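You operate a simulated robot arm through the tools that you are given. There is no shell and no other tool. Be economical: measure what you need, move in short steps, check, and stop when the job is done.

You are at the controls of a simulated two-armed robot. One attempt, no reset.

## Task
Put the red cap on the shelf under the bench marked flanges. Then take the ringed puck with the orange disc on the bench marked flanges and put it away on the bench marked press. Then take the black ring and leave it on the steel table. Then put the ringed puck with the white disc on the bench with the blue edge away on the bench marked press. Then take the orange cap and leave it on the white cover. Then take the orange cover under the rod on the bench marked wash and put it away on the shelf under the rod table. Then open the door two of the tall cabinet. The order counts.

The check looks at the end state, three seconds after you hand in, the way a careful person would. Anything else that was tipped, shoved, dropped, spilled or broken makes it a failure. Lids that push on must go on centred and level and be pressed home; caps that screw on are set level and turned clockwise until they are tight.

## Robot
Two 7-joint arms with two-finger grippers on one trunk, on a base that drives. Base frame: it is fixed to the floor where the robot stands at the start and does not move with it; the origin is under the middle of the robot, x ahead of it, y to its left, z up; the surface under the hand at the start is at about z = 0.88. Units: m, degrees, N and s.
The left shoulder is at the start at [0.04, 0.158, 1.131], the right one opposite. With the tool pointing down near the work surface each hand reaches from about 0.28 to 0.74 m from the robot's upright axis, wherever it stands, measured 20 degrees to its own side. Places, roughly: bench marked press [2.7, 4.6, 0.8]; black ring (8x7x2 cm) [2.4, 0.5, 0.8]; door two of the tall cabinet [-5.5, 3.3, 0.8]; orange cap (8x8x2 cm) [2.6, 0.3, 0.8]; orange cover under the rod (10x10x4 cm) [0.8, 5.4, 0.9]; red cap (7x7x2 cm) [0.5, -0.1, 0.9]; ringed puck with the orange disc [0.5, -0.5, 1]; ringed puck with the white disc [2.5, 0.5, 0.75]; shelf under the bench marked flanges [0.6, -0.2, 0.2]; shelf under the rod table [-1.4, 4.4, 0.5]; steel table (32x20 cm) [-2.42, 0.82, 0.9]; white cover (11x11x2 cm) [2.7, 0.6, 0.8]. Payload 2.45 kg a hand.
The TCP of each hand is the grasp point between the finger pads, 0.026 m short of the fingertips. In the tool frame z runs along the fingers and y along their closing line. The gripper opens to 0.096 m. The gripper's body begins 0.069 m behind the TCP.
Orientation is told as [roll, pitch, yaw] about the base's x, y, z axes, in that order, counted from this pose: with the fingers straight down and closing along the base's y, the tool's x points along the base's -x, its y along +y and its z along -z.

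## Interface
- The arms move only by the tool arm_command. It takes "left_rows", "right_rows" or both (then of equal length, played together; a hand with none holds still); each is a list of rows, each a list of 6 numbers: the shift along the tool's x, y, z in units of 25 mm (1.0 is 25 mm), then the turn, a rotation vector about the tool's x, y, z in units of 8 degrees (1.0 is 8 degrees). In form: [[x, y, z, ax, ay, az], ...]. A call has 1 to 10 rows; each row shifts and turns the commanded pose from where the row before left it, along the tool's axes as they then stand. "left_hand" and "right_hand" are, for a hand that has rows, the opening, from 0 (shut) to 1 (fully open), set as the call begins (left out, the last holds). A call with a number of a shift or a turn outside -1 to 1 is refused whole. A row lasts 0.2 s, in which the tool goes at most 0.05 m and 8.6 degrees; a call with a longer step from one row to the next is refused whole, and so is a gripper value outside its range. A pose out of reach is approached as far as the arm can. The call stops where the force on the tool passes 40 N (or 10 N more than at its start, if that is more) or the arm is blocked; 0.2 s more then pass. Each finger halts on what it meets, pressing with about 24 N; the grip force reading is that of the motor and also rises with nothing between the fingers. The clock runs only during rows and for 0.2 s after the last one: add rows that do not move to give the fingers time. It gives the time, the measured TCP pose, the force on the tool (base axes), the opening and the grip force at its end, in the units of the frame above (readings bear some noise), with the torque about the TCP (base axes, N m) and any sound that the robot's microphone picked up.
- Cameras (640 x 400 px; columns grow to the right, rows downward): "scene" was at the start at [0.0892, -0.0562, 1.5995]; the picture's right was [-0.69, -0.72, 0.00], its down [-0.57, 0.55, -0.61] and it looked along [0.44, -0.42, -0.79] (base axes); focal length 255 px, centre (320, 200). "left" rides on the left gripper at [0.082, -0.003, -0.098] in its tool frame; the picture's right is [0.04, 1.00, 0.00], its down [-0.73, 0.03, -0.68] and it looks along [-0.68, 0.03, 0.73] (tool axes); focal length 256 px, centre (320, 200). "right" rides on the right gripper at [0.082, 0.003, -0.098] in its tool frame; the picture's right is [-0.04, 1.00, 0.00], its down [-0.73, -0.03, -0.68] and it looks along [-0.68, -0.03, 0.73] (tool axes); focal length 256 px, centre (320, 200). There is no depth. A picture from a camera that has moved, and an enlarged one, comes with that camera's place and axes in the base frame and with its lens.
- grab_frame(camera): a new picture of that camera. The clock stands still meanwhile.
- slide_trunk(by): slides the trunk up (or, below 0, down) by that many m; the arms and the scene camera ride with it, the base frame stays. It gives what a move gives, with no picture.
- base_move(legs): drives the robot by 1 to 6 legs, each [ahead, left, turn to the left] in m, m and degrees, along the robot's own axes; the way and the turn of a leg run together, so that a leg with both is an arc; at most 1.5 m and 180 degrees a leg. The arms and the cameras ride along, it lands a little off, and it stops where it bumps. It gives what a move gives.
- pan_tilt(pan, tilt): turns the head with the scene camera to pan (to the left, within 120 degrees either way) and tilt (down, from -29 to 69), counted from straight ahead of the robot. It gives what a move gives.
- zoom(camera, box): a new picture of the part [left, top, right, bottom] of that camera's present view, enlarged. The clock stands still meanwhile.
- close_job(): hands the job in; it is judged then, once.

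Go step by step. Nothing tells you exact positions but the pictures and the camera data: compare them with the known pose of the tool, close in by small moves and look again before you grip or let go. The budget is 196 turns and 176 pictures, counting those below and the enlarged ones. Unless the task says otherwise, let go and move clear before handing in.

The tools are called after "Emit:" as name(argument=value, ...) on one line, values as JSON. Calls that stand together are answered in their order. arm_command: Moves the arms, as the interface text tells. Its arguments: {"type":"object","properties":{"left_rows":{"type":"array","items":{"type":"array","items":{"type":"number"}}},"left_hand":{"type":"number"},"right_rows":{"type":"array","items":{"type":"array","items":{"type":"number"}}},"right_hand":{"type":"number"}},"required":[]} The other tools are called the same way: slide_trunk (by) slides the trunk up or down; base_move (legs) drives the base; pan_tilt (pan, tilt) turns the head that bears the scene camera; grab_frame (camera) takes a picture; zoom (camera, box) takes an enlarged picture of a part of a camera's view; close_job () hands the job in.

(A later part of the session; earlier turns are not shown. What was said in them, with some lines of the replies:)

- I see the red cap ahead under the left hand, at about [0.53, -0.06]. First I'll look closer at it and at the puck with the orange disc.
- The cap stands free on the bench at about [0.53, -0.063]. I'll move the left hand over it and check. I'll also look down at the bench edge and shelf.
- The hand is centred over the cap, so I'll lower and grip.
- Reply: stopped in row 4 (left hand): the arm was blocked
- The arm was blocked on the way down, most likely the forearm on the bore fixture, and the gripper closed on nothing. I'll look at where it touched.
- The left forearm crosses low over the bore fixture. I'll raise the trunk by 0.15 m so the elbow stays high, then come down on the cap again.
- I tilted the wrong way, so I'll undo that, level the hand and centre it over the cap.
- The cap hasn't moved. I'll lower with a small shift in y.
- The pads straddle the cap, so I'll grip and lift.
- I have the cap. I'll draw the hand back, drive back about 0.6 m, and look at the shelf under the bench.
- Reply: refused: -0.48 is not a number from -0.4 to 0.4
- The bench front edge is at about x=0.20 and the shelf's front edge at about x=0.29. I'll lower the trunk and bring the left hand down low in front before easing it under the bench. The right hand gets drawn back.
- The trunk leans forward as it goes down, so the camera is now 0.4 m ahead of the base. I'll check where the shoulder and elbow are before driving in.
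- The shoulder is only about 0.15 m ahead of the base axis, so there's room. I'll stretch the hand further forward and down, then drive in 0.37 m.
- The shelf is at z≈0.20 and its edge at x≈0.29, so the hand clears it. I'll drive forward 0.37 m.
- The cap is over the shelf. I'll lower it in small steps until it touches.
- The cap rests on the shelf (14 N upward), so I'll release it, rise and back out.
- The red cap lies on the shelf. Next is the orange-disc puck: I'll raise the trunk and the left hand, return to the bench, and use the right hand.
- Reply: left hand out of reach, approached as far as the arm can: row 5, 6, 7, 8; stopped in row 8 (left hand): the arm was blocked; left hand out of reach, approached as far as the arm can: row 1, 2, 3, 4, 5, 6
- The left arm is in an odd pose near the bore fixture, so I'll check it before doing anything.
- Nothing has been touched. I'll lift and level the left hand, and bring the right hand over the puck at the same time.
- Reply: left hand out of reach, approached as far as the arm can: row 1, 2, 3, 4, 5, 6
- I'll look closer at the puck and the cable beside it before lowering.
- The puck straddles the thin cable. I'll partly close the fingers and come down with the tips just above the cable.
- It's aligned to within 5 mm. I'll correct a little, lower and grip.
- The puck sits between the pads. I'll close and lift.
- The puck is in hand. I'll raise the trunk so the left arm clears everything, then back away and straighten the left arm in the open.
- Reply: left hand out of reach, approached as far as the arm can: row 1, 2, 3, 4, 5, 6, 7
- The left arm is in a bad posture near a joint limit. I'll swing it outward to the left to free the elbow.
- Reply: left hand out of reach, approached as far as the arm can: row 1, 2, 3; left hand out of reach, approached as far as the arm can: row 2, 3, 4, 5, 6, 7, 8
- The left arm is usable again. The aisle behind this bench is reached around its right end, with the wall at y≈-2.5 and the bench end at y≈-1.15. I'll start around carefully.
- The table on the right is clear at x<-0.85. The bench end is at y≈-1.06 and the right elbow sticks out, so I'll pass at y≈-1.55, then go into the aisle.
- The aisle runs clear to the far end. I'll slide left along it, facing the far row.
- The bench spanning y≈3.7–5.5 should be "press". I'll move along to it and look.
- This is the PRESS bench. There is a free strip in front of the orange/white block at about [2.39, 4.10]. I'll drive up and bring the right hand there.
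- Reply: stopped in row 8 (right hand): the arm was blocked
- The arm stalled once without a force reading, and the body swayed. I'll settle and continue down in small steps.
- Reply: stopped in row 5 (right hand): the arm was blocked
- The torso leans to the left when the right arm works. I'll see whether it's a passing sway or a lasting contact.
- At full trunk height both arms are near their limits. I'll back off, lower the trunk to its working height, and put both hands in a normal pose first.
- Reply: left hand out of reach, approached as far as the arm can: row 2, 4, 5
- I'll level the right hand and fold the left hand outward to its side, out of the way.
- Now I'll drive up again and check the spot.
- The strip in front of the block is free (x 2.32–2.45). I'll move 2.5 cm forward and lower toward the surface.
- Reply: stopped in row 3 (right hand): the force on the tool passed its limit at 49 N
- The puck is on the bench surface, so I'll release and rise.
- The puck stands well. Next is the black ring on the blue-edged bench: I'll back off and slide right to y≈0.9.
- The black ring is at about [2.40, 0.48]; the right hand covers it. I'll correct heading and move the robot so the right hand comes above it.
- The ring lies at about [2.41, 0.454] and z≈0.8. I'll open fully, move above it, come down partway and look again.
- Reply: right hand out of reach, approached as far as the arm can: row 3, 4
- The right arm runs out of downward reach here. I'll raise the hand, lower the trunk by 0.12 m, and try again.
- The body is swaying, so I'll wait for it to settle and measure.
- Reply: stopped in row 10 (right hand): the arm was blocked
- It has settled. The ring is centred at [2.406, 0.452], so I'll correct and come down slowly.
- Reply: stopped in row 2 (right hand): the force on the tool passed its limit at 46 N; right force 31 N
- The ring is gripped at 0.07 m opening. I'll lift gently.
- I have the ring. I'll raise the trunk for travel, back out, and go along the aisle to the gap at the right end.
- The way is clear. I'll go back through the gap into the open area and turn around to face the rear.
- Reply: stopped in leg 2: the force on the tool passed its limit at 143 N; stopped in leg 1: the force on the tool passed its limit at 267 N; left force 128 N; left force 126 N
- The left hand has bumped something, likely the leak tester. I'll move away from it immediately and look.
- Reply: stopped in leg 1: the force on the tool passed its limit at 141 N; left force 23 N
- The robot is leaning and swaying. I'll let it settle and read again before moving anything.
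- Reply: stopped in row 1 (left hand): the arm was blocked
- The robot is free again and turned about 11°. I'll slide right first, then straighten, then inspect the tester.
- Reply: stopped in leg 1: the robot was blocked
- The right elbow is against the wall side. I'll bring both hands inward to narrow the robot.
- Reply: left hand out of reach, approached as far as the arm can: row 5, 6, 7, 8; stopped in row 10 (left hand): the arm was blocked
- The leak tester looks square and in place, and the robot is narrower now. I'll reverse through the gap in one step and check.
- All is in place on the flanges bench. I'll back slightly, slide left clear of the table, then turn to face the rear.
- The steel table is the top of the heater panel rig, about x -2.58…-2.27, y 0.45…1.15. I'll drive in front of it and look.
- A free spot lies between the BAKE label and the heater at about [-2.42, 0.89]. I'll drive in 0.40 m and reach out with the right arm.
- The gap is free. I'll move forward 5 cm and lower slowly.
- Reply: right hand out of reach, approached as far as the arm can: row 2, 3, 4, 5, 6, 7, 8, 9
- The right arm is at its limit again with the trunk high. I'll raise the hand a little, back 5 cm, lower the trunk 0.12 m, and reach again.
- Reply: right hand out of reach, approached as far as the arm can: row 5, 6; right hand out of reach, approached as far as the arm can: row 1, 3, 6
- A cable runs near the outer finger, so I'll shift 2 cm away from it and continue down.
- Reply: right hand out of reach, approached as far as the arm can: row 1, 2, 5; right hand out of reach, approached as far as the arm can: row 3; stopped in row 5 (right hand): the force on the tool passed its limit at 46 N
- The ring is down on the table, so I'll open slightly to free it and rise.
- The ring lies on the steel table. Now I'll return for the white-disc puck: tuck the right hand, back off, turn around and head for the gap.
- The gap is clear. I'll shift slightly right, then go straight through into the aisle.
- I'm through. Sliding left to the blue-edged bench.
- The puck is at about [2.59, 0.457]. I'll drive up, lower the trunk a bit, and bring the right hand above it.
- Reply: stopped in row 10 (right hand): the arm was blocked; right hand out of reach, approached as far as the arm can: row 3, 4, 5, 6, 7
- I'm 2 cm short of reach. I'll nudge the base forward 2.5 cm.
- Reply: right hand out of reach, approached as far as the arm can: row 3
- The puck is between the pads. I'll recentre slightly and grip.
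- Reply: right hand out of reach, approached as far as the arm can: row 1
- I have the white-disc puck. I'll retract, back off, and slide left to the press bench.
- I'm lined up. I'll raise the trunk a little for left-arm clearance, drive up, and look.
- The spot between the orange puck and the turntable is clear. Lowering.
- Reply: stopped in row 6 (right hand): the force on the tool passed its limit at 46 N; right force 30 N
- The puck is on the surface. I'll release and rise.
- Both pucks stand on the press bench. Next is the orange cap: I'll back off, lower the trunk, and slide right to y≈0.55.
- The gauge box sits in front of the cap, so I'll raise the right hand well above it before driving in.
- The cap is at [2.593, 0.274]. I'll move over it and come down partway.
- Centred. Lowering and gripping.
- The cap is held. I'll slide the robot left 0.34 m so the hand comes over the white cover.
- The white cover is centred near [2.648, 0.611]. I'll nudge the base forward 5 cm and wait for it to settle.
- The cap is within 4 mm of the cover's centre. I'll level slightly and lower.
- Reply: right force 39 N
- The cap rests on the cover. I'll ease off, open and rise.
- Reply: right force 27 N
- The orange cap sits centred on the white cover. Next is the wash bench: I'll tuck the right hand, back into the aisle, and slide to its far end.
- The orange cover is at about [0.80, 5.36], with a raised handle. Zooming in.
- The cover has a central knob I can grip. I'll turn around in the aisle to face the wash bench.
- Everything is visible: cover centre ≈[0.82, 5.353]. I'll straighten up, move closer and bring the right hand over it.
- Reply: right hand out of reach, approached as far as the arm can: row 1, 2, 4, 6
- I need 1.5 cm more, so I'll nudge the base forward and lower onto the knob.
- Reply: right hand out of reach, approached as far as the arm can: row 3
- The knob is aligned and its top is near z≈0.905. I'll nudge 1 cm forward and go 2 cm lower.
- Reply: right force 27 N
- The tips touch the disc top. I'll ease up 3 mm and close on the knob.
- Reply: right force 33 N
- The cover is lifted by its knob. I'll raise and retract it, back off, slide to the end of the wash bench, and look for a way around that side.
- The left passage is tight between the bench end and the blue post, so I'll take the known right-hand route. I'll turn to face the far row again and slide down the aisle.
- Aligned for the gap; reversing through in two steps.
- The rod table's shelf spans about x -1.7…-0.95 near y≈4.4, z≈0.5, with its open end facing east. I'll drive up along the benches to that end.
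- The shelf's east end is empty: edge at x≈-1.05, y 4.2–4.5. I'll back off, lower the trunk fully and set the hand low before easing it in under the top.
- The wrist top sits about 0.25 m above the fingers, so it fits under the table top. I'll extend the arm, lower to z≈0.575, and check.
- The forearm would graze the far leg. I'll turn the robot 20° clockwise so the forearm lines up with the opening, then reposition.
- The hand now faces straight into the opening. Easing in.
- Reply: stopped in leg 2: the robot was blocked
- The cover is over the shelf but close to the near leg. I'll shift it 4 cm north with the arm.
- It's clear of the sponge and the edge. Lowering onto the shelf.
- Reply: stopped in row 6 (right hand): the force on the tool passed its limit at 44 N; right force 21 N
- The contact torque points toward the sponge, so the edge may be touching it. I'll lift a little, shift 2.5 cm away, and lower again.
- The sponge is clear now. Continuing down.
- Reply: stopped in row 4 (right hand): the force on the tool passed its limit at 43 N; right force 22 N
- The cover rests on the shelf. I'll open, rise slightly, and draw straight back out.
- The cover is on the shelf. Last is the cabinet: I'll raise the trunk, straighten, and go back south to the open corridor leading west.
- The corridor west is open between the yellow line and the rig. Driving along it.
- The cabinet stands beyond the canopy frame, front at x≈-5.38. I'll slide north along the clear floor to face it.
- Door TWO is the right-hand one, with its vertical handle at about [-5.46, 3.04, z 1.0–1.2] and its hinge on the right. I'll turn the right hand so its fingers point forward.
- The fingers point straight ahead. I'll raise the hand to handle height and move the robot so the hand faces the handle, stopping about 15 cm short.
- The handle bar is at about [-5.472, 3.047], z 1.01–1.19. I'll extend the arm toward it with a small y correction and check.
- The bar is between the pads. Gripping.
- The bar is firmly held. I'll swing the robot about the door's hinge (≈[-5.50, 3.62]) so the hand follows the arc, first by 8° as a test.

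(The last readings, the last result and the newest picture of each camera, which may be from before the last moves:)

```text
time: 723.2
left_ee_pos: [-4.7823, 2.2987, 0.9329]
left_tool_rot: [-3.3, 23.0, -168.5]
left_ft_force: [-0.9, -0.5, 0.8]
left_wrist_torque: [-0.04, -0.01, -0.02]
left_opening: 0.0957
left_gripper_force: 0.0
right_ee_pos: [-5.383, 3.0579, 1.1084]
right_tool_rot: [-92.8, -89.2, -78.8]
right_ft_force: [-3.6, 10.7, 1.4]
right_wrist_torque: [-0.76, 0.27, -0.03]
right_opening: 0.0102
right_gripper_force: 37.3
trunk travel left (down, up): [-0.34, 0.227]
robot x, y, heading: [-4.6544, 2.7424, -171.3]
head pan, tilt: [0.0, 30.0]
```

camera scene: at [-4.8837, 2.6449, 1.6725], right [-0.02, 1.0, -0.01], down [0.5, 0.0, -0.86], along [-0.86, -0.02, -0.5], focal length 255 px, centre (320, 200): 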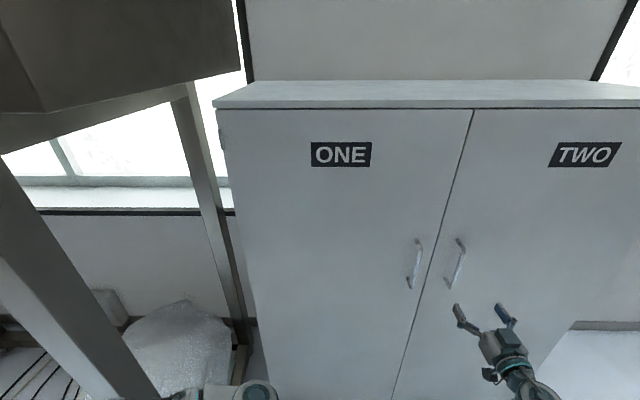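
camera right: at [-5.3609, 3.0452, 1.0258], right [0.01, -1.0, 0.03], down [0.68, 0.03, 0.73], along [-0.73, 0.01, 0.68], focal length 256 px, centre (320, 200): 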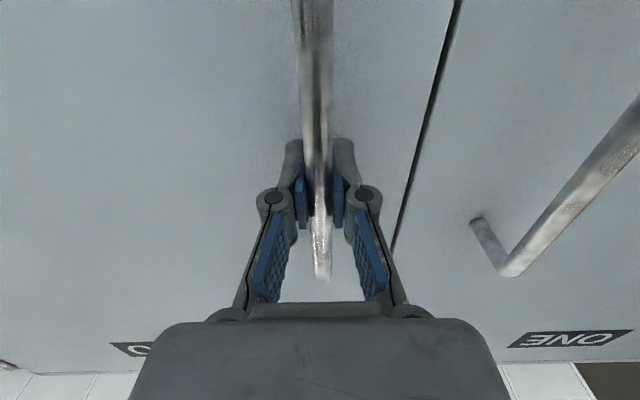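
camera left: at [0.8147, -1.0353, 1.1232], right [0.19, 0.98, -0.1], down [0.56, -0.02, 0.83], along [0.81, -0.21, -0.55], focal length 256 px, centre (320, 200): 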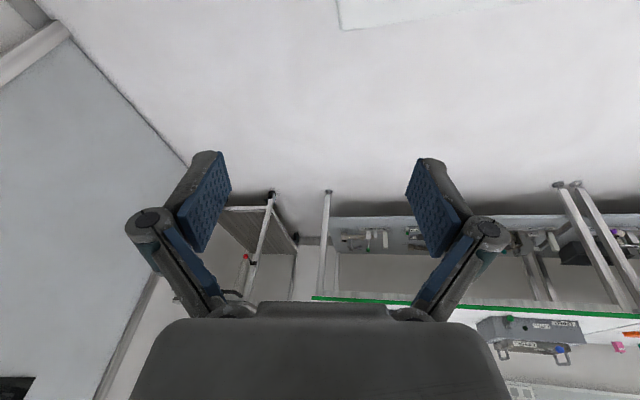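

The door follows with low force. Continuing the arc.

Emit:
base_move(legs=[[-0.173, -0.123, 10], [-0.173, -0.123, 10]])

Emit:
grab_frame(camera="scene")

```text
time: 725.2
left_ee_pos: [-4.5424, 2.4433, 0.9291]
left_tool_rot: [-4.1, 22.4, -157.7]
left_ft_force: [-0.6, 0.1, 0.7]
left_wrist_torque: [0.01, -0.01, -0.02]
left_opening: 0.0961
left_gripper_force: 0.0
right_ee_pos: [-5.2813, 3.0903, 1.1098]
right_tool_rot: [-88.4, -89.1, -74.6]
right_ft_force: [-12.9, 28.3, -21.2]
right_wrist_torque: [-0.98, -0.03, 0.18]
right_opening: 0.0107
right_gripper_force: 37.4
trunk travel left (down, up): [-0.34, 0.227]
robot x, y, heading: [-4.5113, 2.9137, -160.3]
head pan, tilt: [0.0, 30.0]
stopped in leg 2: the force on the tool passed its limit at 49 N (the readings are from after the stop); the commanded pose is now the measured one
```

```text
15 pictures are left
camera scene: at [-4.6222, 2.8951, 1.6716], right [-0.34, 0.94, -0.01], down [0.48, 0.16, -0.86], along [-0.81, -0.3, -0.51], focal length 255 px, centre (320, 200)
```

scene: 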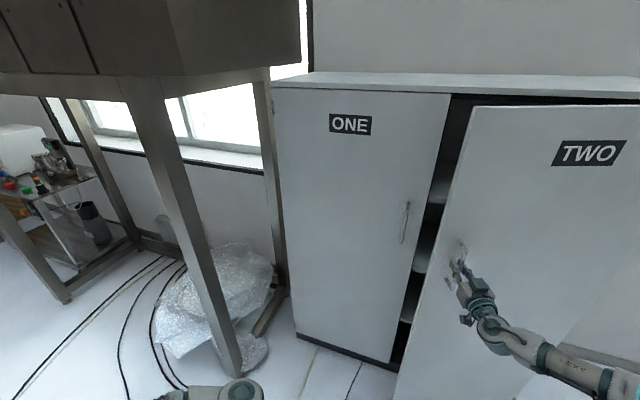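

The door is open about 18°. I'll continue in smaller arc legs with a slight correction toward the hinge.

Emit:
base_move(legs=[[-0.125, -0.095, 7], [-0.125, -0.085, 7]])

```text
time: 726.0
left_ee_pos: [-4.5153, 2.449, 0.926]
left_tool_rot: [-5.1, 22.0, -157.4]
left_ft_force: [-0.1, 0.7, -0.4]
left_wrist_torque: [-0.01, 0.02, -0.01]
left_opening: 0.0962
left_gripper_force: 0.0
right_ee_pos: [-5.2642, 3.098, 1.1152]
right_tool_rot: [-93.0, -88.7, -71.2]
right_ft_force: [-12.3, 26.1, -23.2]
right_wrist_torque: [-0.94, -0.15, 0.18]
right_opening: 0.011
right_gripper_force: 37.4
trunk travel left (down, up): [-0.34, 0.227]
robot x, y, heading: [-4.5021, 2.9303, -159.6]
head pan, tilt: [0.0, 30.0]
stopped in leg 1: the force on the tool passed its limit at 49 N (the readings are from after the stop); the commanded pose is now the measured one
```

The grip has built up preload. I'll briefly open the fingers to relax, regrip, and continue the arc.

Emit:
arm_command(right_rows=[[0, 0, 0, 0, 0, 0], [0, 0, 0, 0, 0, 0], [0, 0, 0, 0, 0, 0]], right_hand=0.5)

Emit:
arm_command(right_rows=[[0, 0, 0, 0, 0, 0], [0, 0, 0, 0, 0, 0], [0, 0, 0, 0, 0, 0]], right_hand=0)

Emit:
base_move(legs=[[-0.125, -0.087, 7], [-0.125, -0.087, 7]])

```text
time: 726.8
left_ee_pos: [-4.5118, 2.4514, 0.9255]
left_tool_rot: [-5.2, 21.9, -157.4]
left_ft_force: [0.0, 0.8, -0.3]
left_wrist_torque: [-0.03, 0.01, 0.0]
left_opening: 0.0958
left_gripper_force: 0.1
right_ee_pos: [-5.2598, 3.0919, 1.1248]
right_tool_rot: [-118.4, -88.1, -44.7]
right_ft_force: [0.0, 0.8, -0.4]
right_wrist_torque: [0.03, 0.01, 0.03]
right_opening: 0.048
right_gripper_force: 0.0
trunk travel left (down, up): [-0.34, 0.227]
robot x, y, heading: [-4.5018, 2.9334, -159.6]
head pan, tilt: [0.0, 30.0]
```

```text
time: 727.6
left_ee_pos: [-4.5139, 2.4517, 0.928]
left_tool_rot: [-4.9, 21.8, -157.3]
left_ft_force: [0.6, -0.1, 0.3]
left_wrist_torque: [0.04, 0.02, 0.02]
left_opening: 0.0958
left_gripper_force: 0.1
right_ee_pos: [-5.2619, 3.0983, 1.1233]
right_tool_rot: [-124.2, -88.3, -39.8]
right_ft_force: [-15.1, 31.5, 3.1]
right_wrist_torque: [-0.92, -0.38, 0.27]
right_opening: 0.0105
right_gripper_force: 37.9
trunk travel left (down, up): [-0.34, 0.227]
robot x, y, heading: [-4.4971, 2.9295, -159.3]
head pan, tilt: [0.0, 30.0]
```

```text
time: 728.4
left_ee_pos: [-4.4994, 2.4446, 0.9223]
left_tool_rot: [-5.9, 21.6, -157.5]
left_ft_force: [-0.4, 0.1, -0.1]
left_wrist_torque: [0.01, 0.03, 0.0]
left_opening: 0.096
left_gripper_force: 0.1
right_ee_pos: [-5.2546, 3.1027, 1.1246]
right_tool_rot: [-106.6, -88.0, -59.3]
right_ft_force: [-15.8, 32.7, -21.7]
right_wrist_torque: [-0.89, -0.35, 0.17]
right_opening: 0.0111
right_gripper_force: 38.2
trunk travel left (down, up): [-0.34, 0.227]
robot x, y, heading: [-4.4988, 2.9333, -159.3]
head pan, tilt: [0.0, 30.0]
stopped in leg 1: the force on the tool passed its limit at 50 N (the readings are from after the stop); the commanded pose is now the measured one
```

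The bar wasn't centred. I'll open, shift the hand 8 mm toward it, and regrip.

Emit:
arm_command(right_rows=[[0, 0, 0, 0, 0, 0], [0, 0, 0, 0, 0, 0], [0, -0.35, 0, 0, 0, 0], [0, 0, 0, 0, 0, 0]], right_hand=0.5)

Emit:
arm_command(right_rows=[[0, 0, 0, 0, 0, 0], [0, 0, 0, 0, 0, 0], [0, 0, 0, 0, 0, 0]], right_hand=0)

Emit:
grab_frame(camera="right")

```text
time: 729.4
left_ee_pos: [-4.4978, 2.442, 0.9208]
left_tool_rot: [-6.0, 21.5, -157.6]
left_ft_force: [0.1, 0.3, -0.5]
left_wrist_torque: [0.01, 0.04, 0.02]
left_opening: 0.0961
left_gripper_force: 0.0
right_ee_pos: [-5.2519, 3.1011, 1.1328]
right_tool_rot: [-119.7, -87.3, -44.9]
right_ft_force: [0.4, 0.3, -0.3]
right_wrist_torque: [-0.05, 0.0, 0.04]
right_opening: 0.048
right_gripper_force: 0.1
trunk travel left (down, up): [-0.34, 0.227]
robot x, y, heading: [-4.4983, 2.9324, -159.3]
head pan, tilt: [0.0, 30.0]
```

```text
time: 730.2
left_ee_pos: [-4.4974, 2.4428, 0.9216]
left_tool_rot: [-6.1, 21.5, -157.6]
left_ft_force: [0.1, -0.4, -0.3]
left_wrist_torque: [0.04, 0.0, 0.03]
left_opening: 0.0962
left_gripper_force: 0.2
right_ee_pos: [-5.2525, 3.1023, 1.135]
right_tool_rot: [-125.3, -87.3, -39.9]
right_ft_force: [-9.4, 20.6, 9.2]
right_wrist_torque: [-0.96, -0.24, 0.05]
right_opening: 0.0111
right_gripper_force: 37.8
trunk travel left (down, up): [-0.34, 0.227]
robot x, y, heading: [-4.491, 2.9377, -159.3]
head pan, tilt: [0.0, 30.0]
```

```text
14 pictures are left
camera right: at [-5.1587, 3.1278, 1.0503], right [0.26, -0.97, 0.0], down [0.67, 0.18, 0.72], along [-0.69, -0.18, 0.7], focal length 256 px, centre (320, 200)
```

right: 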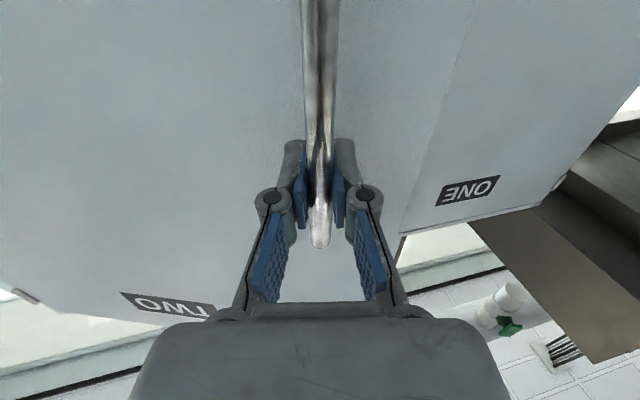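

Grip is good. The true hinge seems a little deeper, so I'll correct the arc and continue.

Emit:
base_move(legs=[[-0.139, -0.11, 8], [-0.139, -0.104, 8]])

```text
time: 731.0
left_ee_pos: [-4.4787, 2.4482, 0.918]
left_tool_rot: [-6.6, 21.4, -157.1]
left_ft_force: [0.4, -0.1, -0.2]
left_wrist_torque: [-0.06, -0.01, 0.0]
left_opening: 0.0962
left_gripper_force: 0.1
right_ee_pos: [-5.2432, 3.108, 1.1351]
right_tool_rot: [-121.3, -87.2, -44.5]
right_ft_force: [-3.0, 5.8, -16.6]
right_wrist_torque: [-1.05, 0.46, 0.05]
right_opening: 0.0112
right_gripper_force: 37.7
trunk travel left (down, up): [-0.34, 0.227]
robot x, y, heading: [-4.4877, 2.9423, -158.8]
head pan, tilt: [0.0, 30.0]
stopped in leg 1: the force on the tool passed its limit at 42 N (the readings are from after the stop); the commanded pose is now the measured one
```

Force limits make pulling slow. The door is about 22° open, so I'll let go of the handle, back the hand out, and push the door the rest of the way from behind its free edge.

Emit:
arm_command(right_rows=[[0, 0, 0, 0, 0, 0], [0, 0, 0, 0, 0, 0], [0, 0, -0.6, 0, 0, 0], [0, 0, -0.8, 0, 0, 0], [0, 0, -0.8, 0, 0, 0], [0, 0, -0.8, 0, 0, 0], [0, 0, -0.8, 0, 0, 0], [0, 0, 0, 0, 0, 0], [0, 0, 0, 0, 0, 0]], right_hand=0.6)

Emit:
base_move(legs=[[0, 0, -21]])

Emit:
grab_frame(camera="scene")

```text
time: 733.0
left_ee_pos: [-4.4776, 2.4502, 0.918]
left_tool_rot: [-6.6, 21.2, -157.3]
left_ft_force: [0.0, -0.8, 1.0]
left_wrist_torque: [0.0, 0.0, 0.0]
left_opening: 0.0957
left_gripper_force: 0.0
right_ee_pos: [-5.1484, 3.1307, 1.1367]
right_tool_rot: [-128.8, -86.7, -36.8]
right_ft_force: [0.1, 0.1, 0.3]
right_wrist_torque: [-0.02, -0.01, 0.01]
right_opening: 0.0579
right_gripper_force: 0.0
trunk travel left (down, up): [-0.34, 0.227]
robot x, y, heading: [-4.488, 2.9458, -158.7]
head pan, tilt: [0.0, 30.0]
```

```text
time: 734.5
left_ee_pos: [-4.6548, 2.4754, 0.9171]
left_tool_rot: [-6.7, 21.2, -178.2]
left_ft_force: [-0.5, -0.1, -0.1]
left_wrist_torque: [0.0, -0.02, 0.03]
left_opening: 0.096
left_gripper_force: 0.0
right_ee_pos: [-5.0386, 3.3519, 1.1372]
right_tool_rot: [-128.1, -86.9, -58.2]
right_ft_force: [0.1, 0.8, 0.0]
right_wrist_torque: [0.02, 0.01, 0.01]
right_opening: 0.0576
right_gripper_force: 0.1
trunk travel left (down, up): [-0.34, 0.227]
robot x, y, heading: [-4.4857, 2.9461, -179.8]
head pan, tilt: [0.0, 30.0]
```

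```text
13 pictures are left
camera scene: at [-4.591, 2.9459, 1.6724], right [-0.01, 1.0, 0.0], down [0.5, 0.0, -0.86], along [-0.86, -0.01, -0.5], focal length 255 px, centre (320, 200)
```

scene: 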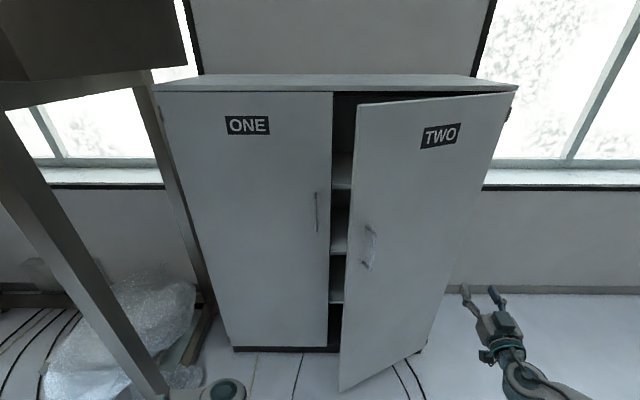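

The door stays ajar with its free edge at about [-5.29, 3.05]. I'll bring the closed hand around in front of the gap.

Emit:
base_move(legs=[[0, 0.41, -0.2]])

Emit:
arm_command(right_rows=[[0, 0, 0, 0, 0, 0], [0, 0, 0, 0, 0, 0], [0, 0, 0, 0, 0, 0]], right_hand=0)

Emit:
grab_frame(camera="right")

```text
time: 737.0
left_ee_pos: [-4.6474, 2.0677, 0.918]
left_tool_rot: [-6.7, 21.1, -177.9]
left_ft_force: [-0.4, -0.5, -0.4]
left_wrist_torque: [0.0, 0.02, 0.0]
left_opening: 0.096
left_gripper_force: 0.1
right_ee_pos: [-5.0345, 2.942, 1.1383]
right_tool_rot: [-130.5, -86.6, -55.9]
right_ft_force: [0.6, -0.6, 0.4]
right_wrist_torque: [0.0, -0.01, -0.01]
right_opening: 0.0577
right_gripper_force: 0.1
trunk travel left (down, up): [-0.34, 0.227]
robot x, y, heading: [-4.4819, 2.5381, -179.4]
head pan, tilt: [0.0, 30.0]
```

```text
time: 737.8
left_ee_pos: [-4.6464, 2.0682, 0.9182]
left_tool_rot: [-6.7, 21.0, -178.0]
left_ft_force: [0.3, 0.2, 0.2]
left_wrist_torque: [-0.01, -0.01, -0.04]
left_opening: 0.0958
left_gripper_force: 0.1
right_ee_pos: [-5.0333, 2.9424, 1.1395]
right_tool_rot: [-131.8, -86.6, -54.3]
right_ft_force: [-0.6, 1.0, 0.6]
right_wrist_torque: [0.0, 0.01, -0.03]
right_opening: 0.0
right_gripper_force: 23.7
trunk travel left (down, up): [-0.34, 0.227]
robot x, y, heading: [-4.4824, 2.5393, -179.4]
head pan, tilt: [0.0, 30.0]
```

```text
12 pictures are left
camera right: at [-4.9381, 2.932, 1.0539], right [-0.11, -0.99, 0.0], down [0.7, -0.08, 0.71], along [-0.7, 0.07, 0.71], focal length 256 px, centre (320, 200)
```

right: 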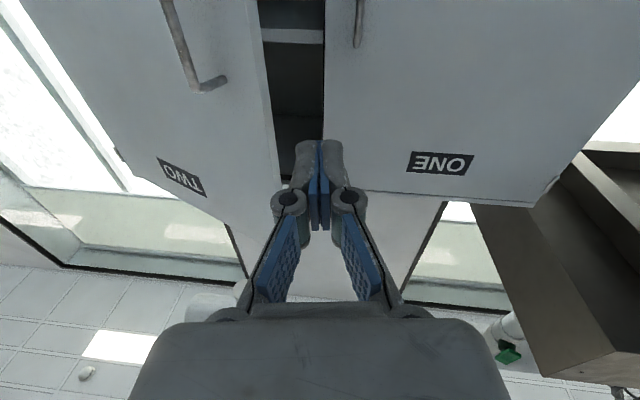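

Left-arm clearance to the canopy leg is small, so I'll drive only 0.16 m and extend the arm for the rest.

Emit:
base_move(legs=[[0.16, 0, 0]])

Emit:
arm_command(right_rows=[[0, 0, 0.7, 0, 0, 0], [0, 0, 0.7, 0, 0, 0], [0, 0, 0.7, 0, 0, 0], [0, 0, 0.7, 0, 0, 0], [0, 0, 0.7, 0, 0, 0], [0, 0, 0.7, 0, 0, 0], [0, 0, 0.7, 0, 0, 0], [0, 0, 0, 0, 0, 0]])

Emit:
grab_frame(camera="scene")

```text
time: 739.3
left_ee_pos: [-4.8129, 2.0652, 0.9169]
left_tool_rot: [-6.7, 21.0, -178.1]
left_ft_force: [-0.1, -0.1, -0.1]
left_wrist_torque: [-0.03, 0.0, -0.05]
left_opening: 0.096
left_gripper_force: 0.1
right_ee_pos: [-5.1954, 2.9399, 1.1394]
right_tool_rot: [-131.6, -86.6, -54.7]
right_ft_force: [0.5, -0.5, -0.1]
right_wrist_torque: [0.01, 0.04, -0.01]
right_opening: 0.0
right_gripper_force: 24.1
trunk travel left (down, up): [-0.34, 0.227]
robot x, y, heading: [-4.6529, 2.5365, -179.6]
head pan, tilt: [0.0, 30.0]
```

```text
time: 741.1
left_ee_pos: [-4.8115, 2.0649, 0.919]
left_tool_rot: [-6.7, 20.9, -178.1]
left_ft_force: [-0.4, 0.8, 0.0]
left_wrist_torque: [-0.01, 0.03, -0.03]
left_opening: 0.0959
left_gripper_force: 0.1
right_ee_pos: [-5.3175, 2.9575, 1.1455]
right_tool_rot: [-133.3, -86.7, -53.2]
right_ft_force: [-0.7, 0.3, 0.1]
right_wrist_torque: [0.01, -0.04, -0.01]
right_opening: 0.0003
right_gripper_force: 23.6
trunk travel left (down, up): [-0.34, 0.227]
robot x, y, heading: [-4.6446, 2.5359, -179.7]
head pan, tilt: [0.0, 30.0]
```

```text
11 pictures are left
camera scene: at [-4.753, 2.5376, 1.6724], right [-0.01, 1.0, 0.0], down [0.5, 0.0, -0.86], along [-0.86, -0.01, -0.5], focal length 255 px, centre (320, 200)
```

scene: 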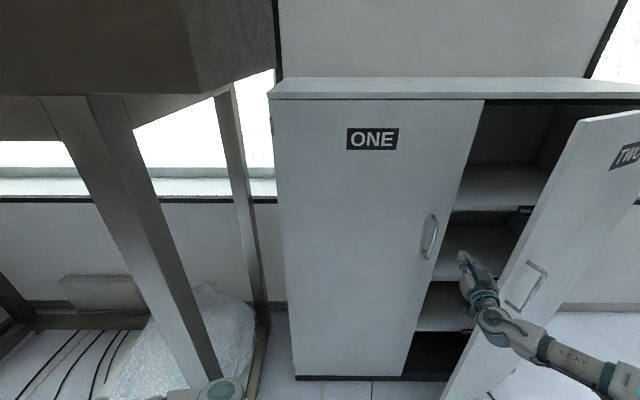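

The fingers are inside the gap next to the door's edge. I'll sweep right and back so the hand pushes the door open.

Emit:
base_move(legs=[[0, -0.12, 0], [-0.1, -0.14, 0]])

Emit:
grab_frame(camera="scene")

```text
time: 742.1
left_ee_pos: [-4.8132, 2.143, 0.9224]
left_tool_rot: [-6.1, 20.9, -177.9]
left_ft_force: [-0.5, 1.2, 0.5]
left_wrist_torque: [-0.06, 0.0, -0.05]
left_opening: 0.0961
left_gripper_force: 0.0
right_ee_pos: [-5.3184, 3.0127, 1.1386]
right_tool_rot: [-123.5, -87.3, -59.9]
right_ft_force: [19.0, -57.1, -3.3]
right_wrist_torque: [-1.6, -0.35, -5.3]
right_opening: 0.0
right_gripper_force: 24.0
trunk travel left (down, up): [-0.34, 0.227]
robot x, y, heading: [-4.6444, 2.6068, -179.3]
head pan, tilt: [0.0, 30.0]
stopped in leg 1: the force on the tool passed its limit at 99 N (the readings are from after the stop); the commanded pose is now the measured one
```

```text
10 pictures are left
camera scene: at [-4.7628, 2.5819, 1.671], right [-0.01, 1.0, 0.02], down [0.51, 0.02, -0.86], along [-0.86, 0.0, -0.51], focal length 255 px, centre (320, 200)
```

scene: 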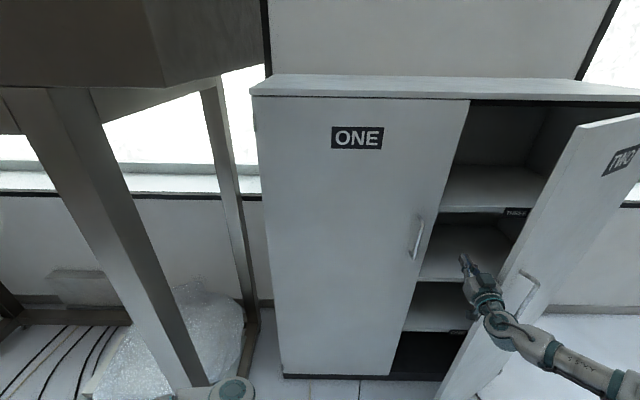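

The hand met the edge face rather than the inside. I'll back off 2 cm, go slightly deeper, and angle the fingers behind the door.

Emit:
arm_command(right_rows=[[0, 0.5, 0, 0, 0, 0], [0, 0.5, 0.3, 0, 0, 0], [0, 0.2, 0.5, 0, 0, 0], [0, 0, 0.5, 0.5, 0, 0], [0, 0, 0.2, 1, 0, 0], [0, 0, 0, 1, 0, 0], [0, 0, 0, 1, 0, 0], [0, 0, 0, 1, 0, 0], [0, 0, 0, 0, 0, 0]])

Emit:
grab_frame(camera="right")

```text
time: 744.1
left_ee_pos: [-4.8063, 2.1483, 0.925]
left_tool_rot: [-6.0, 20.7, -177.9]
left_ft_force: [-1.0, -0.4, 0.4]
left_wrist_torque: [0.0, 0.01, 0.01]
left_opening: 0.0958
left_gripper_force: 0.1
right_ee_pos: [-5.3501, 3.0063, 1.141]
right_tool_rot: [-174.1, -87.2, -46.8]
right_ft_force: [-1.0, -0.1, 0.3]
right_wrist_torque: [-0.01, 0.01, -0.02]
right_opening: 0.0
right_gripper_force: 24.0
trunk travel left (down, up): [-0.34, 0.227]
robot x, y, heading: [-4.6467, 2.6128, -179.5]
head pan, tilt: [0.0, 30.0]
```

```text
9 pictures are left
camera right: at [-5.281, 2.9419, 1.056], right [-0.65, -0.76, 0.04], down [0.56, -0.45, 0.7], along [-0.51, 0.48, 0.71], focal length 256 px, centre (320, 200)
```

right: 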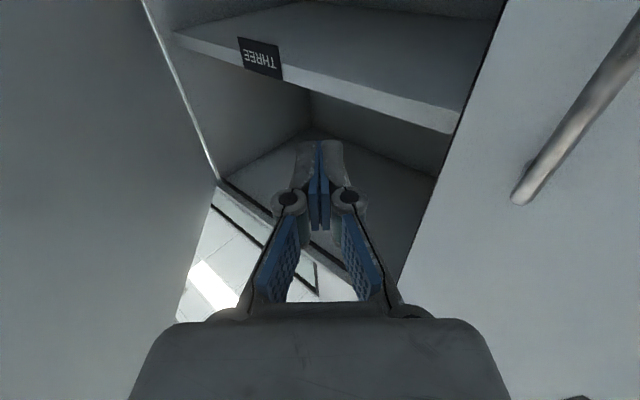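

The fingers now reach behind the door. I'll pull back and to the right.

Emit:
base_move(legs=[[-0.1, -0.05, 0], [-0.1, -0.07, 0]])

Emit:
grab_frame(camera="scene")

```text
time: 746.2
left_ee_pos: [-4.6091, 2.2303, 0.9104]
left_tool_rot: [-7.9, 20.8, -178.4]
left_ft_force: [2.0, 0.6, 0.8]
left_wrist_torque: [-0.03, 0.1, 0.03]
left_opening: 0.0963
left_gripper_force: 0.1
right_ee_pos: [-5.151, 3.0799, 1.1541]
right_tool_rot: [-157.3, -85.6, -63.2]
right_ft_force: [-1.8, -2.4, 0.4]
right_wrist_torque: [-0.03, 0.02, -0.26]
right_opening: 0.0
right_gripper_force: 24.2
trunk travel left (down, up): [-0.34, 0.227]
robot x, y, heading: [-4.4442, 2.7223, -179.6]
head pan, tilt: [0.0, 30.0]
```

```text
8 pictures are left
camera scene: at [-4.5536, 2.6735, 1.6715], right [-0.01, 1.0, 0.03], down [0.5, 0.03, -0.86], along [-0.86, 0.01, -0.5], focal length 255 px, centre (320, 200)
```

scene: 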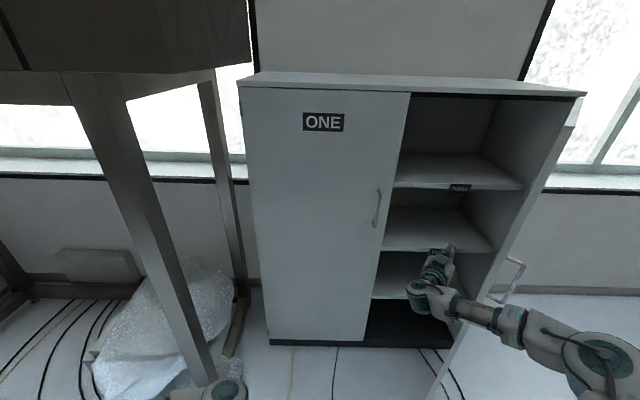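

The door is about 45° open. Continuing to the right and back.

Emit:
base_move(legs=[[-0.1, -0.12, 0], [-0.06, -0.14, 0]])

Emit:
base_move(legs=[[-0.03, -0.15, 0]])

Emit:
grab_frame(camera="scene")

```text
time: 748.6
left_ee_pos: [-4.4448, 2.4873, 0.9145]
left_tool_rot: [-7.6, 20.7, -178.3]
left_ft_force: [0.3, -0.2, 0.0]
left_wrist_torque: [-0.01, 0.04, 0.03]
left_opening: 0.096
left_gripper_force: 0.0
right_ee_pos: [-4.9879, 3.3352, 1.1563]
right_tool_rot: [-161.3, -85.8, -59.0]
right_ft_force: [-0.8, -2.2, 0.5]
right_wrist_torque: [-0.04, -0.01, -0.18]
right_opening: 0.0
right_gripper_force: 24.0
trunk travel left (down, up): [-0.34, 0.227]
robot x, y, heading: [-4.2876, 2.9738, -179.7]
head pan, tilt: [0.0, 30.0]
```

```text
time: 750.0
left_ee_pos: [-4.4136, 2.6469, 0.9209]
left_tool_rot: [-6.6, 20.6, -178.1]
left_ft_force: [0.0, -0.2, 0.7]
left_wrist_torque: [-0.03, 0.04, -0.01]
left_opening: 0.0959
left_gripper_force: 0.1
right_ee_pos: [-4.9542, 3.4971, 1.1536]
right_tool_rot: [-171.1, -86.3, -49.3]
right_ft_force: [-0.1, -1.0, -0.3]
right_wrist_torque: [0.0, -0.03, -0.16]
right_opening: 0.0003
right_gripper_force: 24.2
trunk travel left (down, up): [-0.34, 0.227]
robot x, y, heading: [-4.2582, 3.1149, -180.1]
head pan, tilt: [0.0, 30.0]
```

```text
7 pictures are left
camera scene: at [-4.3638, 3.1004, 1.6722], right [0.0, 1.0, 0.01], down [0.5, 0.01, -0.86], along [-0.86, 0.0, -0.5], focal length 255 px, centre (320, 200)
```

scene: 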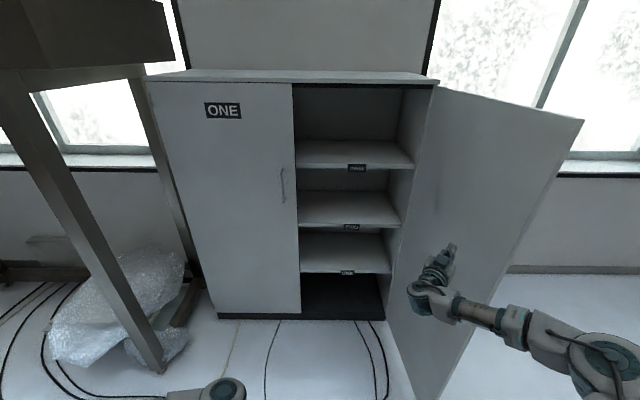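

Door two is open about 90°. I'll move the hand clear to the left and take a last look.

Emit:
base_move(legs=[[-0.05, 0.25, 0]])

Emit:
grab_frame(camera="scene")

```text
time: 751.8
left_ee_pos: [-4.3591, 2.3994, 0.9236]
left_tool_rot: [-6.3, 20.3, -178.0]
left_ft_force: [-0.4, -0.9, 0.9]
left_wrist_torque: [0.04, -0.02, 0.02]
left_opening: 0.0959
left_gripper_force: 0.0
right_ee_pos: [-4.9008, 3.2499, 1.1556]
right_tool_rot: [-175.8, -86.3, -44.5]
right_ft_force: [-0.1, -0.1, 0.3]
right_wrist_torque: [0.01, -0.05, -0.06]
right_opening: 0.0
right_gripper_force: 24.4
trunk travel left (down, up): [-0.34, 0.227]
robot x, y, heading: [-4.2063, 2.8696, -179.7]
head pan, tilt: [0.0, 30.0]
```

```text
6 pictures are left
camera scene: at [-4.3128, 2.8525, 1.6722], right [0.0, 1.0, 0.01], down [0.5, 0.01, -0.86], along [-0.86, 0.0, -0.5], focal length 255 px, centre (320, 200)
```

scene: 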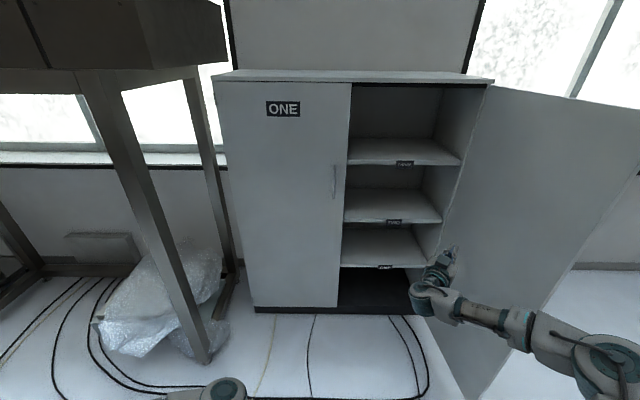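

The door stays open, the hands are clear, and all seven steps are done. Handing in.

Emit:
close_job()

```text
The job is handed in.
```

I finished all seven steps in the order you gave and handed the job in; door two of the cabinet stands open about 90° and the hands are clear of it.

Two bumps along the way could matter to a careful check:
- **Leak tester:** the left hand knocked against it hard (up to 267 N) while I was driving around the end of the flanges bench. In the pictures afterwards it looked square and unmoved, and nothing on it had tipped.
- **Sponge on the rod table shelf:** the orange cover pressed down on the yellow sponge before I shifted it clear. The sponge looked to be in the same place afterwards.
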